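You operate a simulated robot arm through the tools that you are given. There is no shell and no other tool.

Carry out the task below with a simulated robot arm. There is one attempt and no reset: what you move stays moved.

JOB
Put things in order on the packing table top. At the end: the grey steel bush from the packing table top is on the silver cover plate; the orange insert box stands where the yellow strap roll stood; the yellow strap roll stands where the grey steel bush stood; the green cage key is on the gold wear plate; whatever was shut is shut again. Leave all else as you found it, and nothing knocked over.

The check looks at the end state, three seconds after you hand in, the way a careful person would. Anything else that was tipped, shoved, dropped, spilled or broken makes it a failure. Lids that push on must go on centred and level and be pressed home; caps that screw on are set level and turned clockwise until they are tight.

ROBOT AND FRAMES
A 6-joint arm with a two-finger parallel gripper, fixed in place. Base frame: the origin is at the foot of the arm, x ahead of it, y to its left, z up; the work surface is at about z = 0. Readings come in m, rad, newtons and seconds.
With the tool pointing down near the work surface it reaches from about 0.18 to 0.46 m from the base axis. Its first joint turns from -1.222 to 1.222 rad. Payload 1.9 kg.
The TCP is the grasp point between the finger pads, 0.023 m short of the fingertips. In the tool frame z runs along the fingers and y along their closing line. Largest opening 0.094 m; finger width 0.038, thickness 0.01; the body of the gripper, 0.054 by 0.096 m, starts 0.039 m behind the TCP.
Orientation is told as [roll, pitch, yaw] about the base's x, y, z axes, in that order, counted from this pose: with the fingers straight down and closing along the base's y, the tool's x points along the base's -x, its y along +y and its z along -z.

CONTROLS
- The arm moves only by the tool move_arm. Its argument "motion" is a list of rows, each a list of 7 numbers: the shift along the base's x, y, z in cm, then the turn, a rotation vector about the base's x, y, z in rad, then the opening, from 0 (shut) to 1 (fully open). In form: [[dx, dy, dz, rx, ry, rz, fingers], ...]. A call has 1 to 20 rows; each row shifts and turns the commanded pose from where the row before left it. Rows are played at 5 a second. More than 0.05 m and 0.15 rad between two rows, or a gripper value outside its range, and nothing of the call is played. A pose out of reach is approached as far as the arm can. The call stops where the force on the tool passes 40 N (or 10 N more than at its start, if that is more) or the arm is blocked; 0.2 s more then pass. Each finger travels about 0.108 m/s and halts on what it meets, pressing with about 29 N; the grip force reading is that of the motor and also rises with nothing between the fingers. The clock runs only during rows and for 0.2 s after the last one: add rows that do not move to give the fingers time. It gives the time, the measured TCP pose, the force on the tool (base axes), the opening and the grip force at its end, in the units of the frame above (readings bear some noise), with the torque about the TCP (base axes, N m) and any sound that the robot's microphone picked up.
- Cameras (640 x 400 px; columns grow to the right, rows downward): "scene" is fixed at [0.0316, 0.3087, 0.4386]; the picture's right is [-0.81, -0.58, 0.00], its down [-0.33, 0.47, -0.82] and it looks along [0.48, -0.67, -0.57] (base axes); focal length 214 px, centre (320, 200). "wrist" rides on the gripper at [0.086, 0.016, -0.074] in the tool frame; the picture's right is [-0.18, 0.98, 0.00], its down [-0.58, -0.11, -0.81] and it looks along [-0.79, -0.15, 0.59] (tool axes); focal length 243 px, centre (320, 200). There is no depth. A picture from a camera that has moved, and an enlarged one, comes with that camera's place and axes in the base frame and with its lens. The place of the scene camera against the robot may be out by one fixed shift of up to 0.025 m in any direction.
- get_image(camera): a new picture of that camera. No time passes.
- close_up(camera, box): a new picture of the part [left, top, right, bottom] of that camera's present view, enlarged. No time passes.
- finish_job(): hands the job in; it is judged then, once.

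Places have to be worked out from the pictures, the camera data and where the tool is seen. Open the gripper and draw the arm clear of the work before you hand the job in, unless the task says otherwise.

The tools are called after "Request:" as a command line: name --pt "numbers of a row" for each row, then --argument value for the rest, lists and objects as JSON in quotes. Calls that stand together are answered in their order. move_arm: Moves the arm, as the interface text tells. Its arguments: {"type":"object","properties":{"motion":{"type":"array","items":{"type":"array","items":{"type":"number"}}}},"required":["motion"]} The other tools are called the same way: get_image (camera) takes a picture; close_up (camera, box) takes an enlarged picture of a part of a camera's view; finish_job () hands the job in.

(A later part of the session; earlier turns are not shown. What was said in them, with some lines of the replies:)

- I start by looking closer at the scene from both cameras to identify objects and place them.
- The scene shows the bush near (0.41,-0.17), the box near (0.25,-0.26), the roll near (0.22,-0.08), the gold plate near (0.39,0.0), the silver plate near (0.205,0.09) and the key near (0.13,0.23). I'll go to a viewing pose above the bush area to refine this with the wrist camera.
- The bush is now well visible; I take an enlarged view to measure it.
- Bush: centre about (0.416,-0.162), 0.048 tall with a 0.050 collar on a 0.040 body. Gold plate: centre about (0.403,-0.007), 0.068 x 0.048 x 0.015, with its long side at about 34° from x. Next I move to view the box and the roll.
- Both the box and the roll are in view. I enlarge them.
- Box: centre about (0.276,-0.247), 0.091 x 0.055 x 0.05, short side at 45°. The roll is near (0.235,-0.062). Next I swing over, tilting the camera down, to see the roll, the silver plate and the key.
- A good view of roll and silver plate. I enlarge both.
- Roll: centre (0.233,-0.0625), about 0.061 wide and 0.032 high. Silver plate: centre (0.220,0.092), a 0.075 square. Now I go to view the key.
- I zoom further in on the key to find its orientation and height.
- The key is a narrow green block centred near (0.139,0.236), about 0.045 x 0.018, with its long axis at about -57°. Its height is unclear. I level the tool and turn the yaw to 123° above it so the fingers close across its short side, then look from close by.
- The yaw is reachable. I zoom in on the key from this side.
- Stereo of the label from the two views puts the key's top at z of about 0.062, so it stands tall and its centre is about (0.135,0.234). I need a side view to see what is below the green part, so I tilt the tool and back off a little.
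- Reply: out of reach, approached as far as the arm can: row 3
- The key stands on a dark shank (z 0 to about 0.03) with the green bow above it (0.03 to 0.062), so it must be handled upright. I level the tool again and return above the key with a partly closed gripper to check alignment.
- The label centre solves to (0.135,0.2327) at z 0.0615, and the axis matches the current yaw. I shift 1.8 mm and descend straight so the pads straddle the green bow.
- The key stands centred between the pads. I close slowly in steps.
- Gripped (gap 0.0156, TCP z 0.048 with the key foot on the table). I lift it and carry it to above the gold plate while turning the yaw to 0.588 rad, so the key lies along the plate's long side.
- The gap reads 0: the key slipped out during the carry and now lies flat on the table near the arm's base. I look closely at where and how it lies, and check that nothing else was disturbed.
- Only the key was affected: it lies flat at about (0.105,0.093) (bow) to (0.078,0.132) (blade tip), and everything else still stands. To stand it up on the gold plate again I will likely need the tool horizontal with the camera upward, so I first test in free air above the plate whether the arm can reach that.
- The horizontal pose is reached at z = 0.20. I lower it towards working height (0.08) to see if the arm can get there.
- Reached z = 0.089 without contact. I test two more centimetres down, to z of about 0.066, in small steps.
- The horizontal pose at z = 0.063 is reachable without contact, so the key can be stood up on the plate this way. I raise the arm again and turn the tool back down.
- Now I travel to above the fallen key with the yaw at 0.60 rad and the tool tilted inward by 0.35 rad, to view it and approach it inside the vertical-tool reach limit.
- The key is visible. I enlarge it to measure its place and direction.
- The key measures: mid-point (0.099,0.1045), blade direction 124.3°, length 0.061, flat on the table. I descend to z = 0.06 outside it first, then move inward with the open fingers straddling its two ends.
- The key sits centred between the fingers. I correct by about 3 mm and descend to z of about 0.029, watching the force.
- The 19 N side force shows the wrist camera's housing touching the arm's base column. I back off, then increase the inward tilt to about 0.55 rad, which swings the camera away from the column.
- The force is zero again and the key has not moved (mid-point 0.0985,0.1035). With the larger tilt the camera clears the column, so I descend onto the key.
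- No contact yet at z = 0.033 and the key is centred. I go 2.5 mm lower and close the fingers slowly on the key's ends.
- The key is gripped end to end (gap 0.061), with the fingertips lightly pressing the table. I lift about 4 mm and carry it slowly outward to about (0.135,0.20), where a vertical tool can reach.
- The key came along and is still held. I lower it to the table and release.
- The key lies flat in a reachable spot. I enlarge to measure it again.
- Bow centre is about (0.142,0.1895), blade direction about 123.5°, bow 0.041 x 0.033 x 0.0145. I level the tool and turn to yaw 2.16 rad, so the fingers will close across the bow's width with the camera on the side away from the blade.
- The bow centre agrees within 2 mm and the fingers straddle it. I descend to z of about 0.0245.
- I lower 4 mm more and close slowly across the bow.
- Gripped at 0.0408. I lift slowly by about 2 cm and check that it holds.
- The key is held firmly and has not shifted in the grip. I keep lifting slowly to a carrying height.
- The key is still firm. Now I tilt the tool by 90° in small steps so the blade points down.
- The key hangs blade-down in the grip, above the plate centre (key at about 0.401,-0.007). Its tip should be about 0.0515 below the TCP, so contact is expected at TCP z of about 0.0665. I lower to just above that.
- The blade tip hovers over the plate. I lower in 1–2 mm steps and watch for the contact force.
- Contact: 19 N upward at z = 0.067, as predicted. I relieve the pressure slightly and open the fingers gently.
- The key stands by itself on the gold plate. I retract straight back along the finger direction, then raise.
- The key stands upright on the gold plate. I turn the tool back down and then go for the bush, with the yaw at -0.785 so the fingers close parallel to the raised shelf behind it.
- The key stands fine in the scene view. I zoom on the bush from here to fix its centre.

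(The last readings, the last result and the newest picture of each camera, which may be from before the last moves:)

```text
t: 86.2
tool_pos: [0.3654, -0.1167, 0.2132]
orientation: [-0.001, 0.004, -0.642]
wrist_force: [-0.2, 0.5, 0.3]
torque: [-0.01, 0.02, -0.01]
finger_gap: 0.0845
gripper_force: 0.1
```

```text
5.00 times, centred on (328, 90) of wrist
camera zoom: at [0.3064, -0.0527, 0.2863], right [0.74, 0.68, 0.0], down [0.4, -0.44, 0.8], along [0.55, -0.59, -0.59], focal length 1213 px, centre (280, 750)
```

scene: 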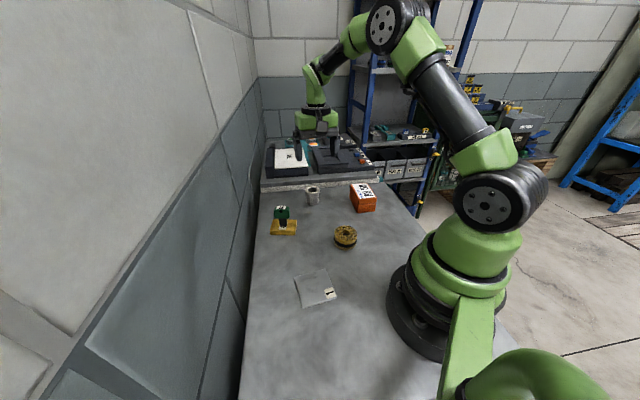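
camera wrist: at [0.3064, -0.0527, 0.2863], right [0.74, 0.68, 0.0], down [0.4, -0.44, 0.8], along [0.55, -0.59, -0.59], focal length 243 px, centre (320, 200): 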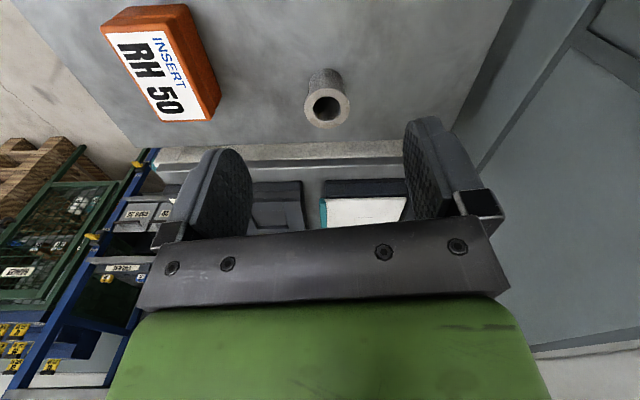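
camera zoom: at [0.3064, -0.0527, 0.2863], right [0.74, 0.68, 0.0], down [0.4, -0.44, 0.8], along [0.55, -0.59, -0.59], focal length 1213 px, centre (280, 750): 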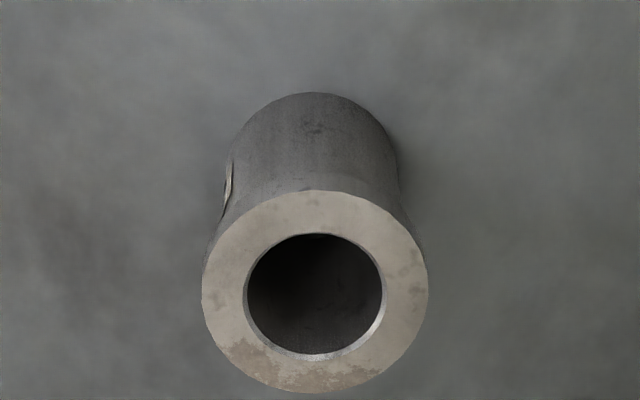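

The bush centre is confirmed at (0.417,-0.1617). I move above it, finish the yaw and descend until the pads are at the collar's height (z of about 0.044).

Request:
move_arm --pt "1.72 -1.5 -2 0 0 -0.0477 0.9" --pt "1.72 -1.5 -2 0 0 -0.0477 0.9" --pt "1.72 -1.5 -2 0 0 -0.0477 0.9" --pt "0 0 -2.5 0 0 0 0.9" --pt "0 0 -2.5 0 0 0 0.9" --pt "0 0 0 0 0 0 0.9" --pt "0 0 0 0 0 0 0.9"

Request:
get_image --camera "wrist"

```text
t: 87.8
tool_pos: [0.416, -0.1642, 0.1021]
orientation: [0.002, 0.005, -0.782]
wrist_force: [-0.1, 0.2, 0.5]
torque: [-0.01, -0.01, 0.0]
finger_gap: 0.0846
gripper_force: 0.0
```

```text
taken
camera wrist: at [0.3669, -0.0918, 0.175], right [0.82, 0.57, 0.0], down [0.34, -0.49, 0.8], along [0.46, -0.66, -0.59], focal length 243 px, centre (320, 200)
```

wrist: 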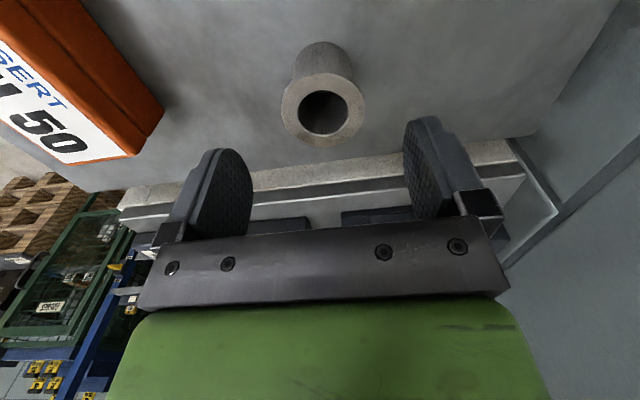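

The bush is nearly centred between the pads (about 2.5 mm off). I correct this and descend to collar height.

Request:
move_arm --pt "0.05 0.25 -1.5 0 0 0 0.9" --pt "0 0 -1.5 0 0 0 0.9" --pt "0 0 -1.5 0 0 0 0.9" --pt "0 0 -1.2 0 0 0 0.9" --pt "0 0 0 0 0 0 0.9" --pt "0 0 0 0 0 0 0.9"

Request:
get_image --camera "wrist"

```text
t: 89.2
tool_pos: [0.4163, -0.1602, 0.0449]
orientation: [0.0, 0.005, -0.783]
wrist_force: [0.2, -0.7, -0.6]
torque: [0.02, -0.01, 0.04]
finger_gap: 0.0846
gripper_force: 0.0
```

```text
taken
camera wrist: at [0.3668, -0.0879, 0.1179], right [0.82, 0.57, 0.0], down [0.34, -0.49, 0.8], along [0.46, -0.66, -0.59], focal length 243 px, centre (320, 200)
```

wrist: 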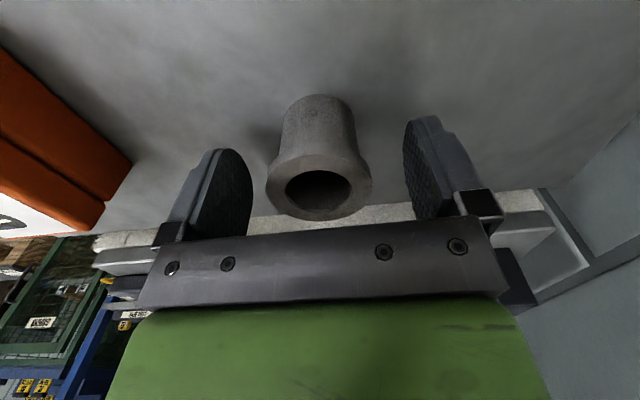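

The bush is centred between the pads. I close gently on the collar.

Request:
move_arm --pt "0 0 0 0 0 0 0.75" --pt "0 0 0 0 0 0 0.65" --pt "0 0 0 0 0 0 0.6" --pt "0 0 0 0 0 0 0.57" --pt "0 0 0 0 0 0 0.55" --pt "0 0 0 0 0 0 0.53" --pt "0 0 0 0 0 0 0.51" --pt "0 0 0 0 0 0 0.48" --pt "0 0 0 0 0 0 0.42" --pt "0 0 0 0 0 0 0.3" --pt "0 0 0 0 0 0 0.3"

Request:
move_arm --pt "0 0 0.3 0 0 0 0.3" --pt "0 0 0.5 0 0 0 0.3" --pt "0 0 0.7 0 0 0 0.3" --pt "0 0 0.8 0 0 0 0.3" --pt "0 0 0 0 0 0 0.3" --pt "0 0 0 0 0 0 0.3"

Request:
get_image --camera "wrist"

Request:
close_up --camera "scene" --box '[250, 130, 400, 250]'

```text
t: 91.6
tool_pos: [0.4153, -0.1599, 0.0452]
orientation: [0.0, 0.005, -0.783]
wrist_force: [1.0, -1.0, -0.3]
torque: [0.0, -0.03, 0.01]
finger_gap: 0.0497
gripper_force: 29.0
```

```text
t: 93.0
tool_pos: [0.4169, -0.1619, 0.069]
orientation: [-0.001, 0.004, -0.781]
wrist_force: [0.1, 0.2, -2.7]
torque: [0.02, -0.02, -0.01]
finger_gap: 0.0497
gripper_force: 28.9
```

```text
taken
camera wrist: at [0.368, -0.0886, 0.1419], right [0.82, 0.57, 0.0], down [0.34, -0.49, 0.8], along [0.46, -0.66, -0.59], focal length 243 px, centre (320, 200)
```

wrist: 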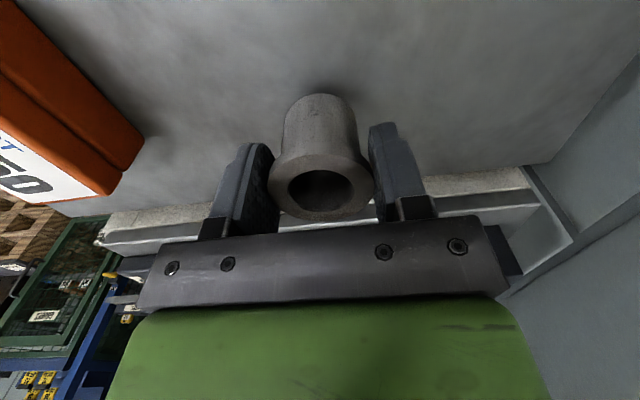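

```text
3.33 times, centred on (325, 190) of scene
camera zoom: at [0.0317, 0.3087, 0.4386], right [-0.81, -0.58, 0.0], down [-0.33, 0.47, -0.82], along [0.48, -0.67, -0.57], focal length 715 px, centre (303, 233)
```

zoom: 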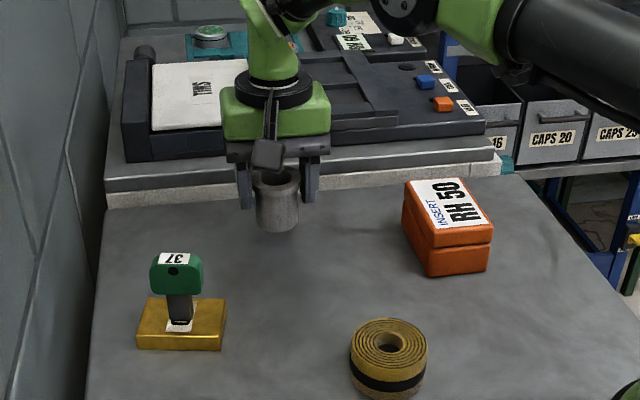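

The bush hangs firmly (about 2.4 N extra load). I raise it and carry it slowly to above the silver plate centre (0.220,0.092).

Request:
move_arm --pt "0 0 1 0 0 0 0.3" --pt "0 0 1.4 0 0 0 0.3" --pt "0 0 1.4 0 0 0 0.3" --pt "0 0 1.4 0 0 0 0.3" --pt "0 0 1.4 0 0 0 0.3" --pt "0 0 0.6 0 0 0 0.3" --pt "0 0 0 0 0 0 0.3"

Request:
move_arm --pt "-0.4 0.5 0 0 0 0 0.3" --pt "-0.8 1.03 0 0 0 0 0.3" --pt "-1.05 1.36 0 0 0 0 0.3" --pt "-1.05 1.36 0 0 0 0 0.3" --pt "-1.05 1.36 0 0 0 0 0.3" --pt "-1.05 1.36 0 0 0 0 0.3" --pt "-1.05 1.36 0 0 0 0 0.3" --pt "-1.05 1.36 0 0 0 0 0.3" --pt "-1.05 1.36 0 0 0 0 0.3" --pt "-1.05 1.36 0 0 0 0 0.3" --pt "-1.05 1.36 0 0 0 0 0.3" --pt "-1.05 1.36 0 0 0 0 0.3" --pt "-1.05 1.36 0 0 0 0 0.3" --pt "-1.05 1.36 0 0 0 0 0.3" --pt "-1.05 1.36 0 0 0 0 0.3" --pt "-1.05 1.36 0 0 0 0 0.3" --pt "-1.05 1.36 0 0 0 0 0.3" --pt "-1.05 1.36 0 0 0 0 0.3" --pt "-1.05 1.36 0 0 0 0 0.3" --pt "-0.7 0.9 0 0 0 0 0.3"

Request:
get_image --camera "wrist"

Request:
get_image --camera "scene"

```text
t: 94.6
tool_pos: [0.4176, -0.1611, 0.1421]
orientation: [0.0, 0.004, -0.783]
wrist_force: [0.3, 0.7, -2.4]
torque: [0.01, -0.04, 0.01]
finger_gap: 0.0496
gripper_force: 28.5
```

```text
t: 98.8
tool_pos: [0.2197, 0.0949, 0.1416]
orientation: [0.0, 0.003, -0.781]
wrist_force: [0.0, -0.8, -3.5]
torque: [-0.04, -0.04, 0.02]
finger_gap: 0.0497
gripper_force: 28.8
```

```text
taken
camera wrist: at [0.1701, 0.1677, 0.2148], right [0.82, 0.57, 0.0], down [0.34, -0.49, 0.8], along [0.46, -0.66, -0.59], focal length 243 px, centre (320, 200)
```

wrist: 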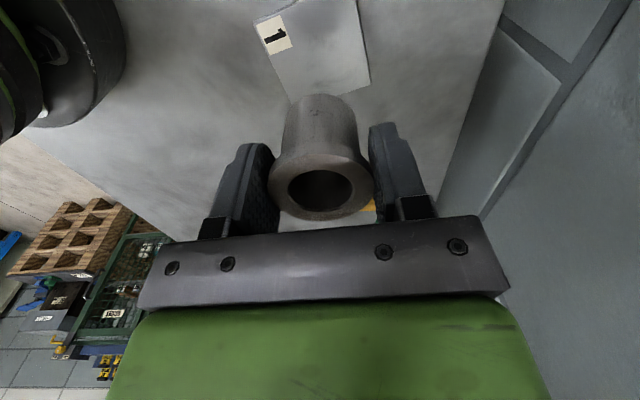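

```text
taken
```

scene: 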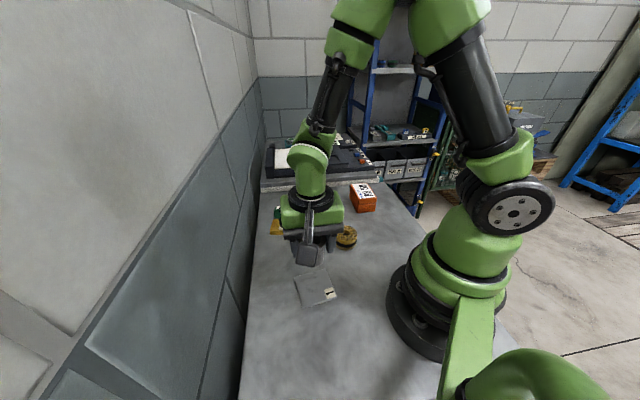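

The plate corners project exactly where I computed them, so its centre is (0.220,0.092). I correct 2.5 mm in y and lower to just above the plate.

Request:
move_arm --pt "0 -0.15 -1.2 0 0 0 0.3" --pt "0 -0.1 -1.5 0 0 0 0.3" --pt "0 0 -1.5 0 0 0 0.3" --pt "0 0 -1.5 0 0 0 0.3" --pt "0 0 -1.5 0 0 0 0.3" --pt "0 0 -1.1 0 0 0 0.3" --pt "0 0 -0.7 0 0 0 0.3" --pt "0 0 0 0 0 0 0.3" --pt "0 0 0 0 0 0 0.3"

Request:
get_image --camera "wrist"

```text
t: 100.8
tool_pos: [0.2198, 0.0918, 0.0512]
orientation: [-0.002, -0.001, -0.782]
wrist_force: [-0.3, -0.6, -3.2]
torque: [-0.05, -0.01, 0.0]
finger_gap: 0.0493
gripper_force: 28.8
```

```text
taken
camera wrist: at [0.1708, 0.1648, 0.1233], right [0.82, 0.57, 0.0], down [0.34, -0.49, 0.81], along [0.46, -0.66, -0.59], focal length 243 px, centre (320, 200)
```

wrist: 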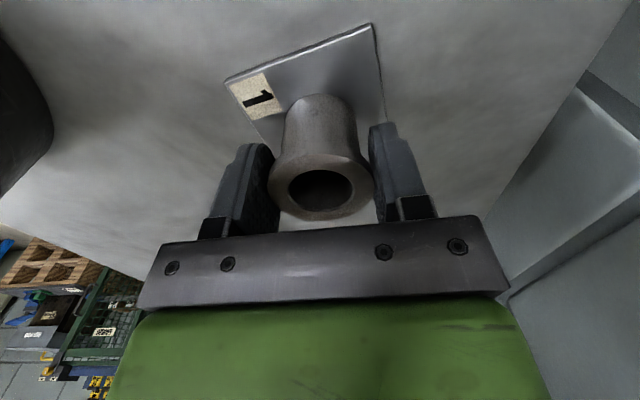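

The bush hovers just above the plate. I lower in millimetre steps until it touches.

Request:
move_arm --pt "0 0 -0.15 0 0 0 0.3" --pt "0 0 -0.1 0 0 0 0.3" --pt "0 0 0 0 0 0 0.3" --pt "0 0 0 0 0 0 0.3"

Request:
move_arm --pt "0 0 -0.1 0 0 0 0.3" --pt "0 0 0 0 0 0 0.3" --pt "0 0 0 0 0 0 0.3"

```text
t: 101.8
tool_pos: [0.2191, 0.093, 0.0492]
orientation: [0.003, 0.002, -0.784]
wrist_force: [4.3, -2.1, 24.7]
torque: [-0.05, -0.05, -0.02]
finger_gap: 0.0495
gripper_force: 28.9
```

```text
t: 102.6
tool_pos: [0.2198, 0.0935, 0.0477]
orientation: [0.003, 0.002, -0.78]
wrist_force: [-0.4, 7.8, 23.0]
torque: [0.08, -0.04, 0.05]
finger_gap: 0.0495
gripper_force: 28.7
```

The bush is in contact (about 24 N). I relieve the pressure a little and open gently.

Request:
move_arm --pt "0 0 0.1 0 0 0 0.3" --pt "0 0 0 0 0 0 0.51" --pt "0 0 0 0 0 0 0.54" --pt "0 0 0 0 0 0 0.57" --pt "0 0 0 0 0 0 0.62" --pt "0 0 0 0 0 0 0.7" --pt "0 0 0 0 0 0 0.85" --pt "0 0 0 0 0 0 0.9" --pt "0 0 1 0 0 0 0.9" --pt "0 0 2 0 0 0 0.9" --pt "0 0 3 0 0 0 0.9" --pt "0 0 3 0 0 0 0.9" --pt "0 0 3 0 0 0 0.9" --pt "0 0 0 0 0 0 0.9"

Request:
get_image --camera "wrist"

Request:
get_image --camera "scene"

```text
t: 105.6
tool_pos: [0.2201, 0.0907, 0.1688]
orientation: [0.0, 0.003, -0.782]
wrist_force: [-0.1, 0.5, 0.4]
torque: [0.04, 0.03, 0.01]
finger_gap: 0.0845
gripper_force: 0.1
```

```text
taken
camera wrist: at [0.1703, 0.1643, 0.2413], right [0.82, 0.57, 0.0], down [0.34, -0.49, 0.8], along [0.46, -0.66, -0.59], focal length 243 px, centre (320, 200)
```

wrist: 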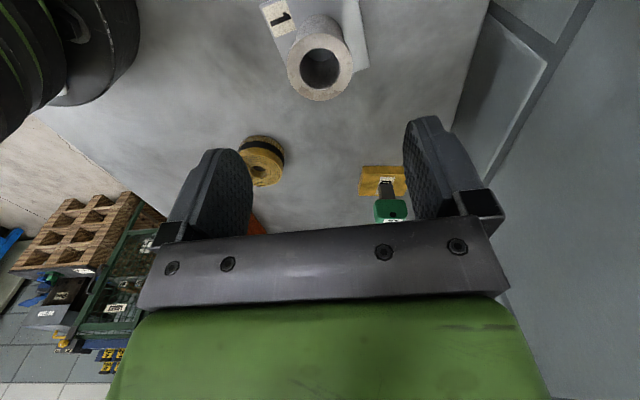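

```text
taken
```

scene: 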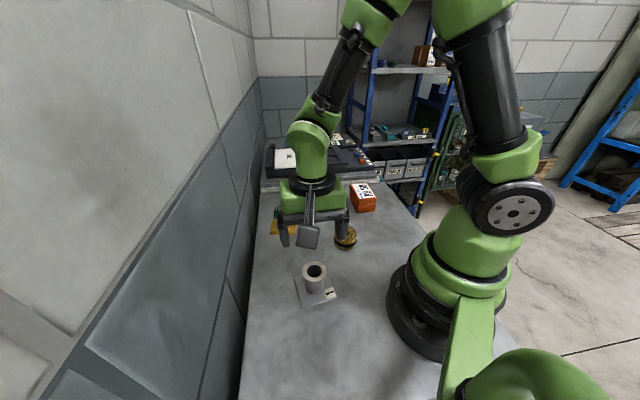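

The bush stands on the silver plate. Next is the strap roll: I move above (0.233,-0.0625) with the same yaw and the fingers fully open.

Request:
move_arm --pt "0.2 -2.5 -0.4 0 0 0 1" --pt "0.2 -2.5 -0.4 0 0 0 1" --pt "0.2 -2.5 -0.4 0 0 0 1" --pt "0.2 -2.5 -0.4 0 0 0 1" --pt "0.2 -2.5 -0.4 0 0 0 1" --pt "0.25 -2.8 -0.4 0 0 0 1" --pt "0 0 0 0 0 0 1" --pt "0 0 0 0 0 0 1"

Request:
get_image --camera "wrist"

Request:
close_up --camera "wrist" --box '[240, 0, 416, 110]'

```text
t: 107.4
tool_pos: [0.2328, -0.0614, 0.1445]
orientation: [0.0, 0.001, -0.781]
wrist_force: [-0.2, 0.1, 0.2]
torque: [0.01, -0.04, 0.0]
finger_gap: 0.0939
gripper_force: 0.1
```

```text
taken
camera wrist: at [0.1827, 0.0108, 0.2181], right [0.82, 0.57, 0.0], down [0.34, -0.49, 0.8], along [0.46, -0.66, -0.59], focal length 243 px, centre (320, 200)
```

wrist: 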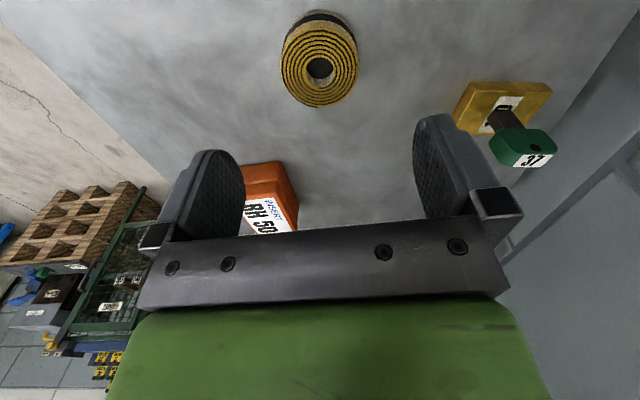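

```text
3.64 times, centred on (328, 55) of wrist
camera zoom: at [0.1827, 0.0108, 0.2181], right [0.82, 0.57, 0.0], down [0.34, -0.49, 0.8], along [0.46, -0.66, -0.59], focal length 882 px, centre (291, 727)
```

zoom: 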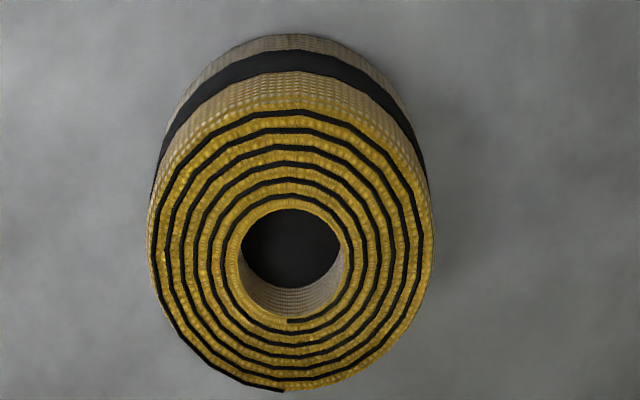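

The roll centre is confirmed at (0.2335,-0.0625), about 0.059 wide and 0.03 tall. I descend over it with open fingers.

Request:
move_arm --pt "0.07 -0.1 -2.5 0 0 0 1" --pt "0 0 -2.5 0 0 0 1" --pt "0 0 -2.5 0 0 0 1" --pt "0 0 -2.2 0 0 0 1" --pt "0 0 -1.5 0 0 0 1" --pt "0 0 -0.6 0 0 0 1" --pt "0 0 0 0 0 0 1" --pt "0 0 0 0 0 0 1"

Request:
get_image --camera "wrist"

```text
t: 109.2
tool_pos: [0.2321, -0.0612, 0.0256]
orientation: [0.001, 0.001, -0.782]
wrist_force: [0.4, 0.3, 0.1]
torque: [-0.02, 0.03, -0.04]
finger_gap: 0.094
gripper_force: 0.0
```

```text
taken
camera wrist: at [0.1828, 0.0108, 0.0999], right [0.82, 0.57, 0.0], down [0.34, -0.49, 0.8], along [0.46, -0.66, -0.59], focal length 243 px, centre (320, 200)
```

wrist: 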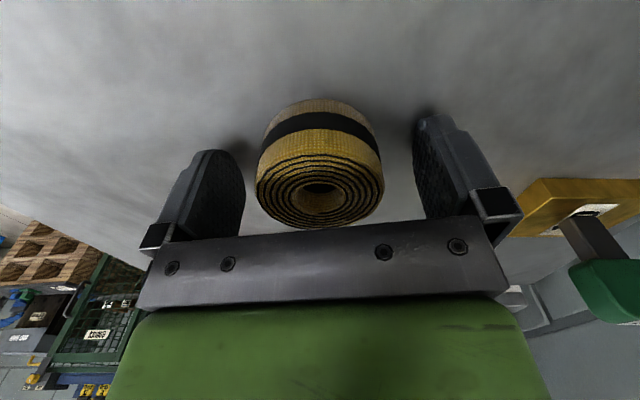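

The roll is centred between the pads. I close slowly and lift a little to check the hold.

Request:
move_arm --pt "0 0 0 0 0 0 0.88" --pt "0 0 0 0 0 0 0.79" --pt "0 0 0 0 0 0 0.73" --pt "0 0 0 0 0 0 0.69" --pt "0 0 0 0 0 0 0.66" --pt "0 0 0 0 0 0 0.64" --pt "0 0 0 0 0 0 0.62" --pt "0 0 0 0 0 0 0.6" --pt "0 0 0 0 0 0 0.55" --pt "0 0 0 0 0 0 0.45" --pt "0 0 0 0 0 0 0.4"

Request:
move_arm --pt "0 0 0.3 0 0 0 0.4" --pt "0 0 0.5 0 0 0 0.4" --pt "0 0 0.7 0 0 0 0.4" --pt "0 0 0.8 0 0 0 0.4" --pt "0 0 0 0 0 0 0.4" --pt "0 0 0 0 0 0 0.4"

Request:
get_image --camera "wrist"

Request:
get_image --camera "scene"

```text
t: 111.6
tool_pos: [0.2327, -0.0621, 0.0273]
orientation: [0.0, 0.003, -0.782]
wrist_force: [0.2, 1.4, -0.7]
torque: [0.03, 0.01, -0.01]
finger_gap: 0.0589
gripper_force: 29.4
```

```text
t: 113.0
tool_pos: [0.2318, -0.0636, 0.0498]
orientation: [-0.002, 0.002, -0.783]
wrist_force: [-0.2, 0.9, -2.0]
torque: [0.02, 0.01, 0.02]
finger_gap: 0.0588
gripper_force: 28.7
```

```text
taken
camera wrist: at [0.1829, 0.0108, 0.1223], right [0.82, 0.57, 0.0], down [0.34, -0.49, 0.81], along [0.46, -0.66, -0.59], focal length 243 px, centre (320, 200)
```

wrist: 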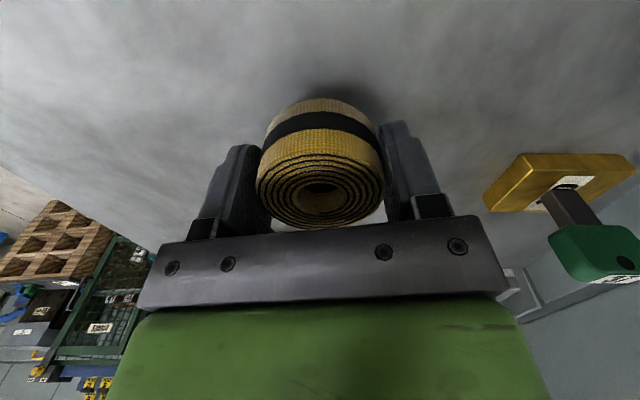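

```text
taken
```

scene: 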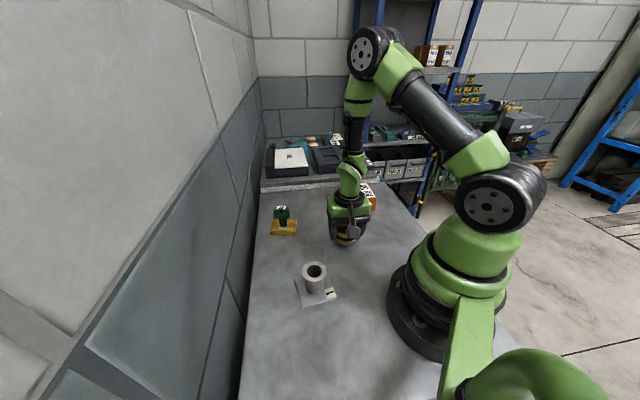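

The roll holds well. I raise it and carry it slowly to where the bush stood, (0.417,-0.162).

Request:
move_arm --pt "0 0 0.8 0 0 0 0.4" --pt "0 0 1.3 0 0 0 0.4" --pt "0 0 1.4 0 0 0 0.4" --pt "0 0 1.4 0 0 0 0.4" --pt "0 0 0.8 0 0 0 0.4" --pt "0.5 -0.27 0 0 0 0 0.4" --pt "1 -0.53 0 0 0 0 0.4" --pt "1.4 -0.75 0 0 0 0 0.4" --pt "1.4 -0.75 0 0 0 0 0.4" --pt "1.4 -0.75 0 0 0 0 0.4" --pt "1.4 -0.75 0 0 0 0 0.4" --pt "1.4 -0.75 0 0 0 0 0.4" --pt "1.4 -0.75 0 0 0 0 0.4" --pt "1.4 -0.75 0 0 0 0 0.4" --pt "1.4 -0.75 0 0 0 0 0.4" --pt "1.4 -0.75 0 0 0 0 0.4" --pt "1.4 -0.75 0 0 0 0 0.4" --pt "1.4 -0.75 0 0 0 0 0.4" --pt "1.4 -0.75 0 0 0 0 0.4" --pt "0 0 0 0 0 0 0.4"

Request:
get_image --camera "wrist"

Request:
get_image --camera "scene"

```text
t: 117.2
tool_pos: [0.4174, -0.1597, 0.1063]
orientation: [0.0, 0.004, -0.782]
wrist_force: [-0.1, 0.8, -1.9]
torque: [0.0, -0.01, 0.0]
finger_gap: 0.0589
gripper_force: 28.8
```

```text
taken
camera wrist: at [0.3668, -0.0865, 0.1797], right [0.82, 0.57, 0.0], down [0.34, -0.49, 0.8], along [0.46, -0.66, -0.59], focal length 243 px, centre (320, 200)
```

wrist: 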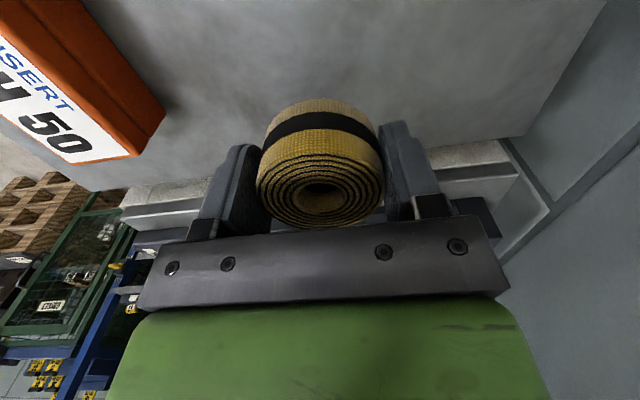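

```text
taken
```

scene: 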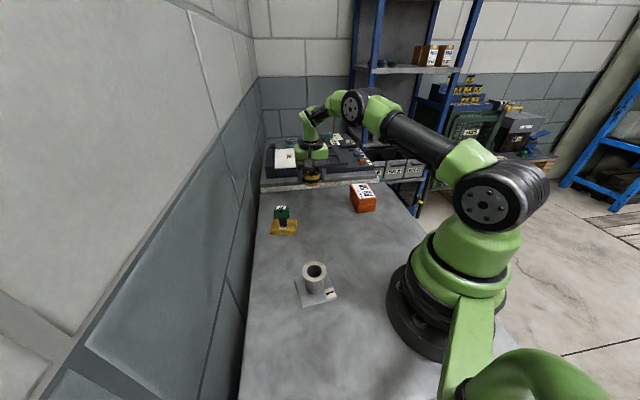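

The roll is over the target spot. I make a 1 mm correction and lower to just above the table.

Request:
move_arm --pt "-0.08 -0.1 -1.2 0 0 0 0.4" --pt "0 0 -1.5 0 0 0 0.4" --pt "0 0 -1.5 0 0 0 0.4" --pt "0 0 -1.5 0 0 0 0.4" --pt "0 0 -1.2 0 0 0 0.4" --pt "0 0 -0.7 0 0 0 0.4" --pt "0 0 0 0 0 0 0.4" --pt "0 0 0 0 0 0 0.4"

Request:
move_arm --pt "0 0 -0.15 0 0 0 0.4" --pt "0 0 -0.1 0 0 0 0.4" --pt "0 0 0 0 0 0 0.4" --pt "0 0 0 0 0 0 0.4"

```text
t: 119.0
tool_pos: [0.4154, -0.1592, 0.0294]
orientation: [0.001, 0.004, -0.783]
wrist_force: [-1.1, 0.7, -1.1]
torque: [0.01, -0.02, 0.03]
finger_gap: 0.0588
gripper_force: 29.0
```

```text
t: 120.0
tool_pos: [0.415, -0.1597, 0.028]
orientation: [-0.003, 0.005, -0.782]
wrist_force: [0.0, 0.3, -2.7]
torque: [0.0, -0.03, 0.0]
finger_gap: 0.0586
gripper_force: 29.0
```

Still 1–2 mm above the table, and the readings suggest I am 1–2 mm short in y. I nudge and lower until contact.

Request:
move_arm --pt "0.08 -0.13 0 0 0 0 0.4" --pt "0 0 -0.1 0 0 0 0.4" --pt "0 0 0 0 0 0 0.4" --pt "0 0 0 0 0 0 0.4"

Request:
move_arm --pt "0 0 -0.08 0 0 0 0.4" --pt "0 0 0 0 0 0 0.4" --pt "0 0 0 0 0 0 0.4"

```text
t: 121.0
tool_pos: [0.4153, -0.1607, 0.0266]
orientation: [0.0, 0.004, -0.782]
wrist_force: [-0.5, -0.2, -0.7]
torque: [-0.02, 0.01, 0.02]
finger_gap: 0.0587
gripper_force: 28.8
```

```text
t: 121.8
tool_pos: [0.4159, -0.1617, 0.0273]
orientation: [0.003, 0.002, -0.781]
wrist_force: [-13.3, 3.5, 30.3]
torque: [0.02, 0.46, -0.08]
finger_gap: 0.0587
gripper_force: 29.3
```

Contact (30 N). I relieve the pressure, open gently and rise.

Request:
move_arm --pt "0 0 0.1 0 0 0 0.4" --pt "0 0 0 0 0 0 0.61" --pt "0 0 0 0 0 0 0.64" --pt "0 0 0 0 0 0 0.67" --pt "0 0 0 0 0 0 0.72" --pt "0 0 0 0 0 0 0.8" --pt "0 0 0 0 0 0 0.9" --pt "0 0 0 0 0 0 1" --pt "0 0 0.8 0 0 0 1" --pt "0 0 2 0 0 0 1" --pt "0 0 3 0 0 0 1" --pt "0 0 4 0 0 0 1" --pt "0 0 0 0 0 0 1"

Request:
get_image --camera "wrist"

Request:
close_up --camera "wrist" --box '[240, 0, 416, 110]'

```text
t: 124.6
tool_pos: [0.4146, -0.1632, 0.126]
orientation: [0.0, 0.004, -0.783]
wrist_force: [-0.8, 0.6, -0.2]
torque: [0.0, -0.03, -0.01]
finger_gap: 0.0942
gripper_force: 0.0
```

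```text
taken
camera wrist: at [0.3653, -0.0905, 0.1987], right [0.82, 0.57, 0.0], down [0.34, -0.49, 0.8], along [0.46, -0.66, -0.59], focal length 243 px, centre (320, 200)
```

wrist: 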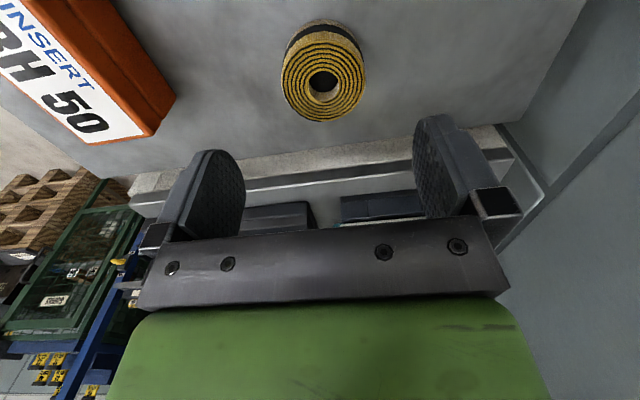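

```text
3.64 times, centred on (328, 55) of wrist
camera zoom: at [0.3653, -0.0905, 0.1987], right [0.82, 0.57, 0.0], down [0.34, -0.49, 0.8], along [0.46, -0.66, -0.59], focal length 882 px, centre (291, 727)
```

zoom: 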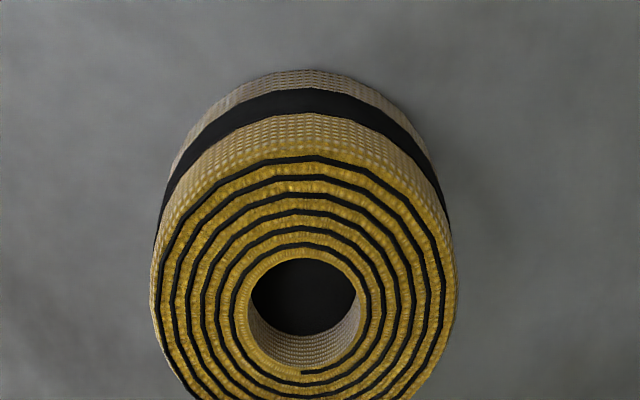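

The roll stands at (0.418,-0.1625), within about 1–2 mm of the bush's old place. Now the orange box: I move above (0.276,-0.247), keeping the yaw at -0.783 which matches its short side.

Request:
move_arm --pt "0 0 1.5 0 0 0 1" --pt "-1.73 -1.04 0.3 0 0 0 1" --pt "-1.73 -1.04 0.3 0 0 0 1" --pt "-1.73 -1.04 0.3 0 0 0 1" --pt "-1.73 -1.04 0.3 0 0 0 1" --pt "-1.73 -1.04 0.3 0 0 0 1" --pt "-1.73 -1.04 0.3 0 0 0 1" --pt "-1.73 -1.04 0.3 0 0 0 1" --pt "-1.73 -1.04 0.3 0 0 0 1" --pt "0 0 0 0 0 0 1" --pt "0 0 0 0 0 0 1"

Request:
get_image --camera "wrist"

Request:
close_up --camera "wrist" --box '[230, 0, 422, 120]'

```text
t: 127.0
tool_pos: [0.2788, -0.2464, 0.163]
orientation: [0.0, 0.004, -0.78]
wrist_force: [0.3, 0.0, -1.0]
torque: [-0.02, -0.02, 0.01]
finger_gap: 0.0942
gripper_force: 0.0
```

```text
taken
camera wrist: at [0.2281, -0.174, 0.2369], right [0.82, 0.57, 0.0], down [0.34, -0.49, 0.8], along [0.46, -0.66, -0.59], focal length 243 px, centre (320, 200)
```

wrist: 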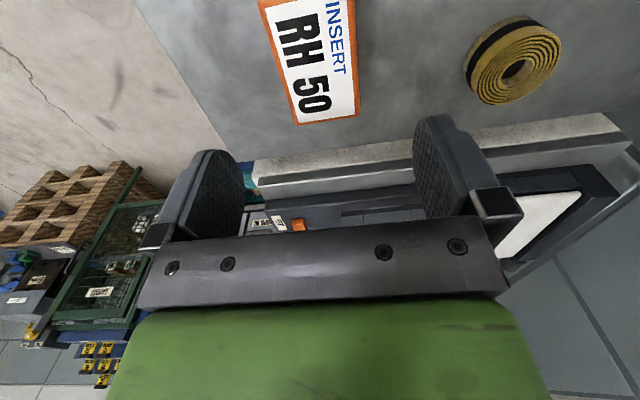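

```text
3.33 times, centred on (326, 60) of wrist
camera zoom: at [0.2281, -0.174, 0.2369], right [0.82, 0.57, 0.0], down [0.34, -0.49, 0.8], along [0.46, -0.66, -0.59], focal length 809 px, centre (300, 667)
```

zoom: 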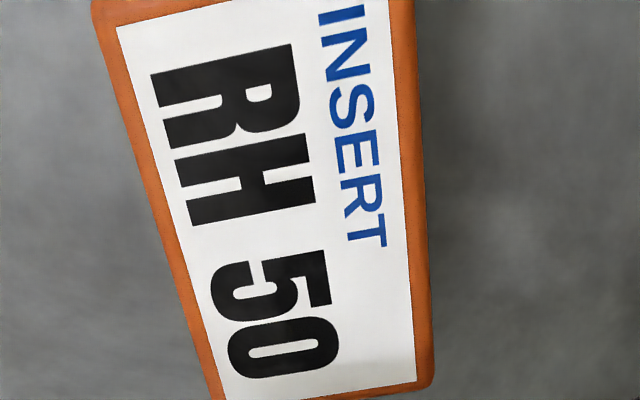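

The box centre is (0.2766,-0.2466) with its long axis at exactly -45° and a width of 0.058. I correct 2 mm and descend with open fingers.

Request:
move_arm --pt "-0.18 -0.05 -2 0 0 0 1" --pt "0 0 -2.5 0 0 0 1" --pt "0 0 -2.5 0 0 0 1" --pt "0 0 -2.5 0 0 0 1" --pt "0 0 -2 0 0 0 1" --pt "0 0 -1.2 0 0 0 1" --pt "0 0 -0.8 0 0 0 1" --pt "0 0 0 0 0 0 1" --pt "0 0 0 0 0 0 1"

Request:
get_image --camera "wrist"

Request:
get_image --camera "scene"

```text
t: 129.0
tool_pos: [0.2749, -0.2447, 0.029]
orientation: [0.0, 0.004, -0.781]
wrist_force: [0.3, -0.3, -0.4]
torque: [0.04, 0.02, 0.02]
finger_gap: 0.0939
gripper_force: 0.1
```

```text
taken
camera wrist: at [0.226, -0.1732, 0.1018], right [0.82, 0.57, 0.0], down [0.34, -0.49, 0.8], along [0.46, -0.66, -0.59], focal length 243 px, centre (320, 200)
```

wrist: 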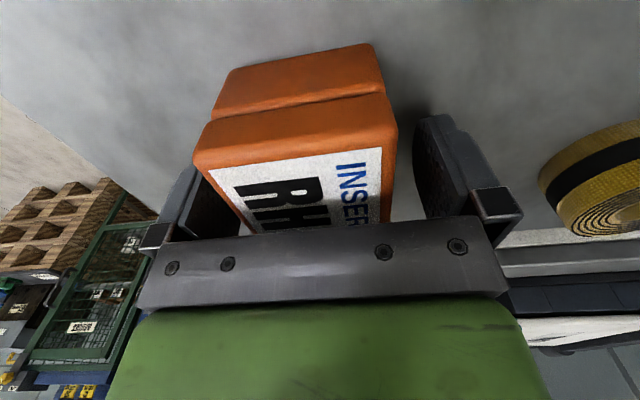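

```text
taken
```

scene: 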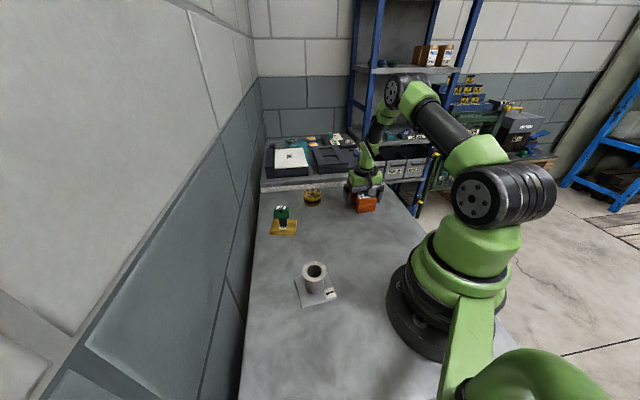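

The box is centred between the pads. I lower 2 mm more, close slowly, and lift slightly to check.

Request:
move_arm --pt "0 0 -0.2 0 0 0 0.95" --pt "0 0 0 0 0 0 0.85" --pt "0 0 0 0 0 0 0.77" --pt "0 0 0 0 0 0 0.72" --pt "0 0 0 0 0 0 0.68" --pt "0 0 0 0 0 0 0.65" --pt "0 0 0 0 0 0 0.63" --pt "0 0 0 0 0 0 0.61" --pt "0 0 0 0 0 0 0.58" --pt "0 0 0 0 0 0 0.52" --pt "0 0 0 0 0 0 0.4" --pt "0 0 0 0 0 0 0.4"

Request:
move_arm --pt "0 0 0.3 0 0 0 0.4" --pt "0 0 0.5 0 0 0 0.4" --pt "0 0 0.7 0 0 0 0.4" --pt "0 0 0.7 0 0 0 0.4" --pt "0 0 0 0 0 0 0.4" --pt "0 0 0 0 0 0 0.4"

Request:
get_image --camera "wrist"

Request:
close_up --camera "scene" --box '[290, 140, 430, 240]'

```text
t: 131.6
tool_pos: [0.2752, -0.2451, 0.0274]
orientation: [0.0, 0.003, -0.781]
wrist_force: [-1.3, -1.1, 1.1]
torque: [-0.12, 0.09, -0.02]
finger_gap: 0.0597
gripper_force: 29.4
```

```text
t: 133.0
tool_pos: [0.2758, -0.246, 0.0498]
orientation: [0.001, 0.004, -0.782]
wrist_force: [0.1, 0.8, -3.1]
torque: [0.01, -0.02, 0.01]
finger_gap: 0.0598
gripper_force: 29.1
```

```text
taken
camera wrist: at [0.2262, -0.1722, 0.122], right [0.82, 0.57, 0.0], down [0.34, -0.49, 0.8], along [0.46, -0.66, -0.59], focal length 243 px, centre (320, 200)
```

wrist: 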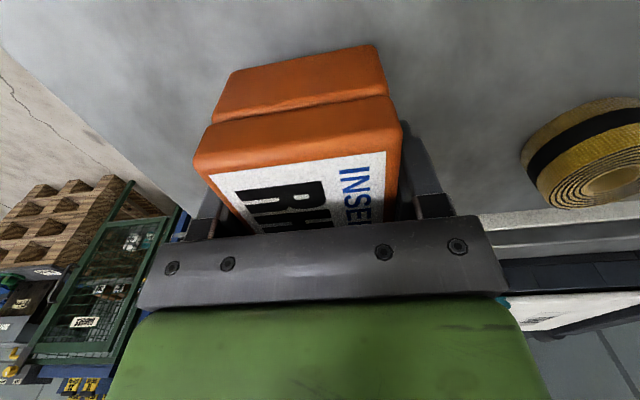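

```text
4.00 times, centred on (360, 190) of scene
camera zoom: at [0.0317, 0.3087, 0.4386], right [-0.81, -0.58, 0.0], down [-0.33, 0.47, -0.82], along [0.48, -0.67, -0.57], focal length 858 px, centre (160, 240)
```

zoom: 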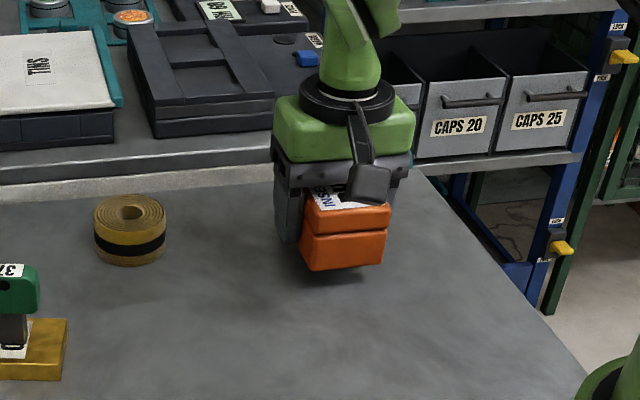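

The box lifted as a whole, with its lid on. I raise it and carry it slowly to the roll's old place.

Request:
move_arm --pt "0 0 0.8 0 0 0 0.4" --pt "0 0 1.2 0 0 0 0.4" --pt "0 0 1.3 0 0 0 0.4" --pt "0 0 1.3 0 0 0 0.4" --pt "0 0 0.6 0 0 0 0.4" --pt "-0.12 0.5 0 0 0 0 0.4" --pt "-0.24 1 0 0 0 0 0.4" --pt "-0.34 1.42 0 0 0 0 0.4" --pt "-0.34 1.42 0 0 0 0 0.4" --pt "-0.34 1.42 0 0 0 0 0.4" --pt "-0.34 1.42 0 0 0 0 0.4" --pt "-0.34 1.42 0 0 0 0 0.4" --pt "-0.34 1.42 0 0 0 0 0.4" --pt "-0.34 1.42 0 0 0 0 0.4" --pt "-0.34 1.42 0 0 0 0 0.4" --pt "-0.34 1.42 0 0 0 0 0.4" --pt "-0.34 1.42 0 0 0 0 0.4" --pt "-0.34 1.42 0 0 0 0 0.4" --pt "-0.3 1.3 0 0 0 0 0.4" --pt "0 0 0 0 0 0 0.4"

Request:
get_image --camera "wrist"

Request:
get_image --camera "scene"

```text
t: 137.2
tool_pos: [0.2306, -0.0586, 0.1023]
orientation: [0.0, 0.003, -0.783]
wrist_force: [0.4, 0.4, -3.3]
torque: [-0.01, 0.0, 0.02]
finger_gap: 0.0601
gripper_force: 29.1
```

```text
taken
camera wrist: at [0.1821, 0.0122, 0.1742], right [0.82, 0.57, 0.0], down [0.34, -0.49, 0.8], along [0.46, -0.66, -0.59], focal length 243 px, centre (320, 200)
```

wrist: 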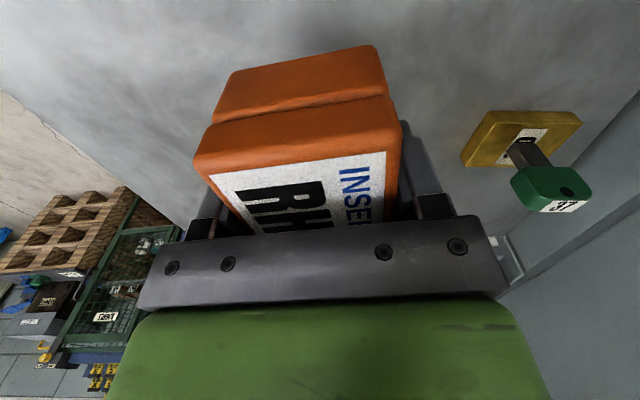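

```text
taken
```

scene: 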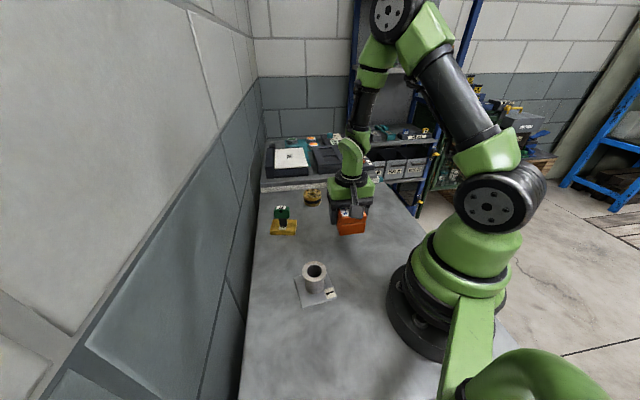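

The box is above the target. I nudge 1 mm and lower to just above the table, then in fine steps.

Request:
move_arm --pt "0.03 -0.12 -1.2 0 0 0 0.4" --pt "0 0 -1.5 0 0 0 0.4" --pt "0 0 -1.5 0 0 0 0.4" --pt "0 0 -1.5 0 0 0 0.4" --pt "0 0 -0.9 0 0 0 0.4" --pt "0 0 -0.5 0 0 0 0.4" --pt "0 0 0 0 0 0 0.4" --pt "0 0 0 0 0 0 0.4"

Request:
move_arm --pt "0 0 -0.15 0 0 0 0.4" --pt "0 0 -0.1 0 0 0 0.4" --pt "0 0 0 0 0 0 0.4" --pt "0 0 0 0 0 0 0.4"

```text
t: 139.0
tool_pos: [0.2319, -0.0637, 0.0316]
orientation: [0.0, 0.003, -0.781]
wrist_force: [0.4, 0.0, -3.5]
torque: [0.0, 0.01, 0.01]
finger_gap: 0.0598
gripper_force: 28.7
```

```text
t: 140.0
tool_pos: [0.2326, -0.0626, 0.0274]
orientation: [0.0, 0.003, -0.782]
wrist_force: [-0.3, -0.4, -3.7]
torque: [0.02, -0.01, 0.0]
finger_gap: 0.0598
gripper_force: 29.3
```

Not yet in contact; the readings put me about 1 mm too far in -y. I correct and lower on.

Request:
move_arm --pt "0 0.1 0 0 0 0 0.4" --pt "0 0 -0.08 0 0 0 0.4" --pt "0 0 0 0 0 0 0.4" --pt "0 0 0 0 0 0 0.4"

Request:
move_arm --pt "0 0 -0.1 0 0 0 0.4" --pt "0 0 0 0 0 0 0.4" --pt "0 0 0 0 0 0 0.4"

```text
t: 141.0
tool_pos: [0.2322, -0.061, 0.0264]
orientation: [-0.001, 0.002, -0.783]
wrist_force: [-7.4, -11.1, 30.5]
torque: [-0.29, 0.39, -0.05]
finger_gap: 0.0598
gripper_force: 29.0
```

```text
t: 141.8
tool_pos: [0.2316, -0.0609, 0.027]
orientation: [0.001, 0.003, -0.78]
wrist_force: [-4.9, 0.4, 28.9]
torque: [0.04, 0.26, -0.19]
finger_gap: 0.0601
gripper_force: 29.2
```

Contact (about 29 N), so the box is on the table. I relieve the pressure, open gently and rise.

Request:
move_arm --pt "0 0 0.12 0 0 0 0.4" --pt "0 0 0 0 0 0 0.62" --pt "0 0 0 0 0 0 0.65" --pt "0 0 0 0 0 0 0.68" --pt "0 0 0 0 0 0 0.73" --pt "0 0 0 0 0 0 0.8" --pt "0 0 0 0 0 0 0.9" --pt "0 0 0 0 0 0 1" --pt "0 0 0.8 0 0 0 1" --pt "0 0 2 0 0 0 1" --pt "0 0 3 0 0 0 1" --pt "0 0 4 0 0 0 1" --pt "0 0 4 0 0 0 1" --pt "0 0 0 0 0 0 1"

Request:
get_image --camera "wrist"

Request:
get_image --camera "scene"

Request:
close_up --camera "scene" --box '[240, 160, 432, 320]'

```text
t: 144.8
tool_pos: [0.2327, -0.0628, 0.1646]
orientation: [0.0, 0.004, -0.782]
wrist_force: [-0.4, 0.2, -0.1]
torque: [-0.02, -0.02, -0.03]
finger_gap: 0.0939
gripper_force: 0.0
```

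```text
taken
camera wrist: at [0.1827, 0.0101, 0.2372], right [0.82, 0.57, 0.0], down [0.34, -0.49, 0.8], along [0.46, -0.66, -0.59], focal length 243 px, centre (320, 200)
```

wrist: 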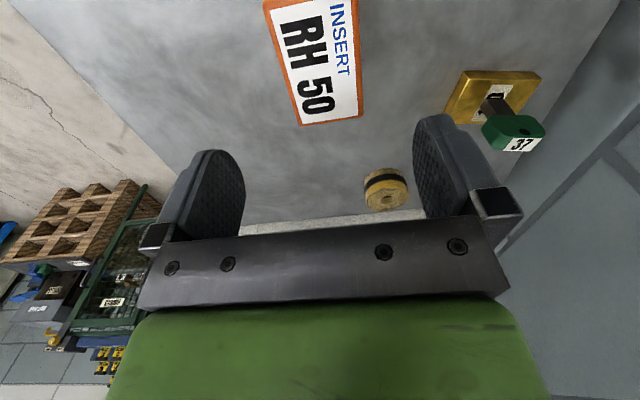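

```text
taken
```

scene: 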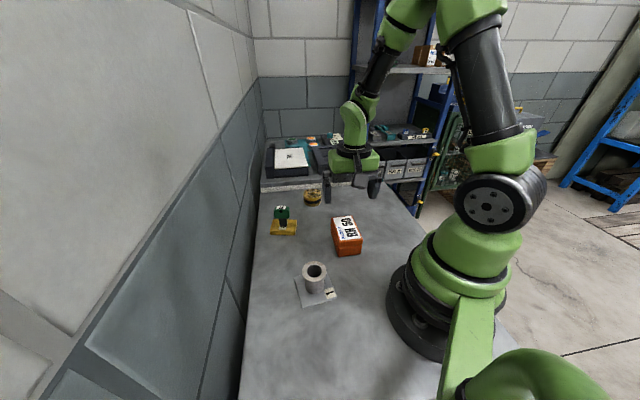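

```text
2.50 times, centred on (336, 240) of scene
camera zoom: at [0.0316, 0.3087, 0.4386], right [-0.81, -0.58, 0.0], down [-0.33, 0.47, -0.82], along [0.48, -0.67, -0.57], focal length 536 px, centre (280, 100)
```

zoom: 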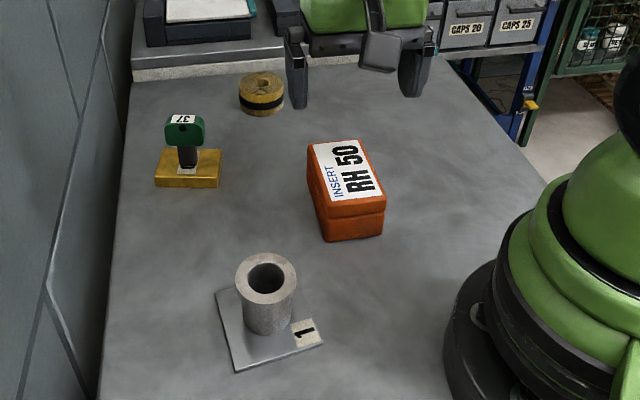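

All four items are placed: box at (0.233,-0.061), roll, bush on the silver plate, and key upright on the gold plate. I raise the arm clear, back to roughly its starting pose, and check everything once more.

Request:
move_arm --pt "0 0 3 0 0 0 1" --pt "0 0 3 0 0 0 1" --pt "0 0 3 0 0 0 1" --pt "0.5 1 2 0 0 0.1 1" --pt "1 1 2 0 0 0.1 1" --pt "1 1 2 0 0 0.1 1" --pt "1 1 0 0 0 0.1 1" --pt "1 1 0 0 0 0.1 1" --pt "1 1 0 0 0 0.1 1" --pt "1 1 0 0 0 0.1 1" --pt "0 0.5 0 0 0 0.08 1" --pt "0 0 0 0 0 0 1" --pt "0 0 0 0 0 0 1"

Request:
get_image --camera "scene"

Request:
close_up --camera "scene" --box '[240, 170, 400, 320]'

Request:
get_image --camera "wrist"

```text
t: 147.6
tool_pos: [0.2968, 0.0143, 0.315]
orientation: [-0.001, 0.004, -0.002]
wrist_force: [0.2, 0.5, -0.3]
torque: [-0.04, 0.01, -0.01]
finger_gap: 0.0939
gripper_force: 0.1
```

```text
taken
```

scene: 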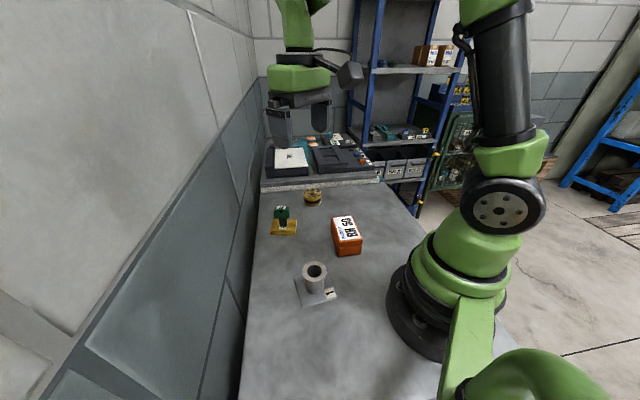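

```text
2.67 times, centred on (320, 245) of scene
camera zoom: at [0.0316, 0.3087, 0.4386], right [-0.81, -0.58, 0.0], down [-0.33, 0.47, -0.82], along [0.48, -0.67, -0.57], focal length 572 px, centre (320, 80)
```

zoom: 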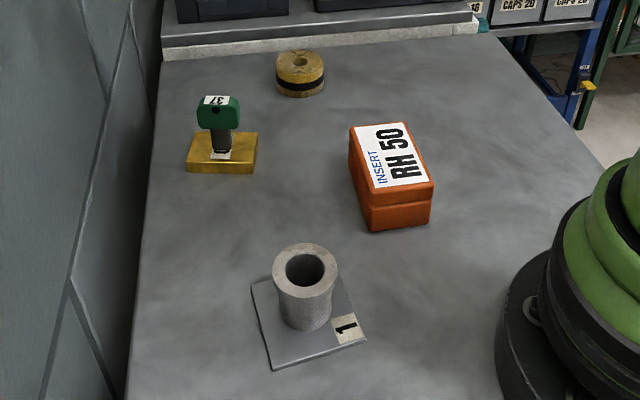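

```text
taken
camera wrist: at [0.2115, 0.0306, 0.3876], right [0.18, 0.98, 0.0], down [0.58, -0.11, 0.8], along [0.79, -0.15, -0.59], focal length 243 px, centre (320, 200)
```

wrist: 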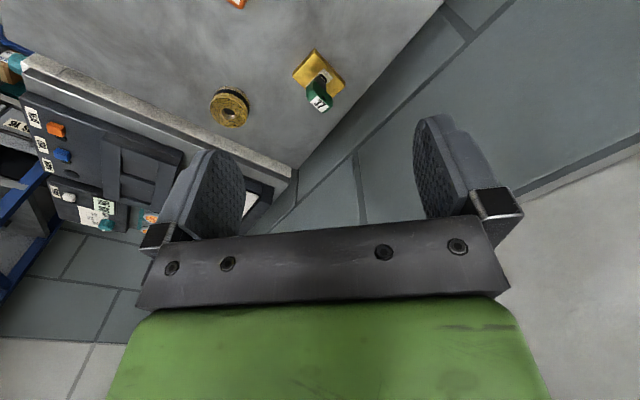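

The bush stands on the silver plate, the box is at the roll's old place, the roll is at the bush's old place, and the key stands upright on the gold plate. Both plates are unmoved, nothing else is disturbed, and the arm is clear with the gripper open. I hand in the job.

Request:
finish_job

```text
The job is handed in.
```

I handed the job in with all four items in place, but I dropped the green cage key once along the way.

| Item | Where it is now |
|---|---|
| Grey steel bush | Standing at the centre of the silver cover plate |
| Orange insert box | Where the strap roll stood, within about 2 mm, at its original angle and with its lid still on |
| Yellow strap roll | Where the bush stood, within about 2 mm |
| Green cage key | Standing upright on the gold wear plate |

- **Key drop:** on the first carry the key slipped out of the grip and landed flat on the table near the arm's base. I picked it up again and stood it on the gold plate. I saw no damage in the camera pictures and nothing else was hit.
- **Contact with the base:** while I was reaching for the fallen key, the housing of the wrist camera pressed against the arm's base column with about 19 N. I backed off straight away and saw no effect afterwards.

Nothing had to be opened. Both plates are where they were, and I saw nothing else tipped or moved. The arm is back near its starting pose with the gripper open.
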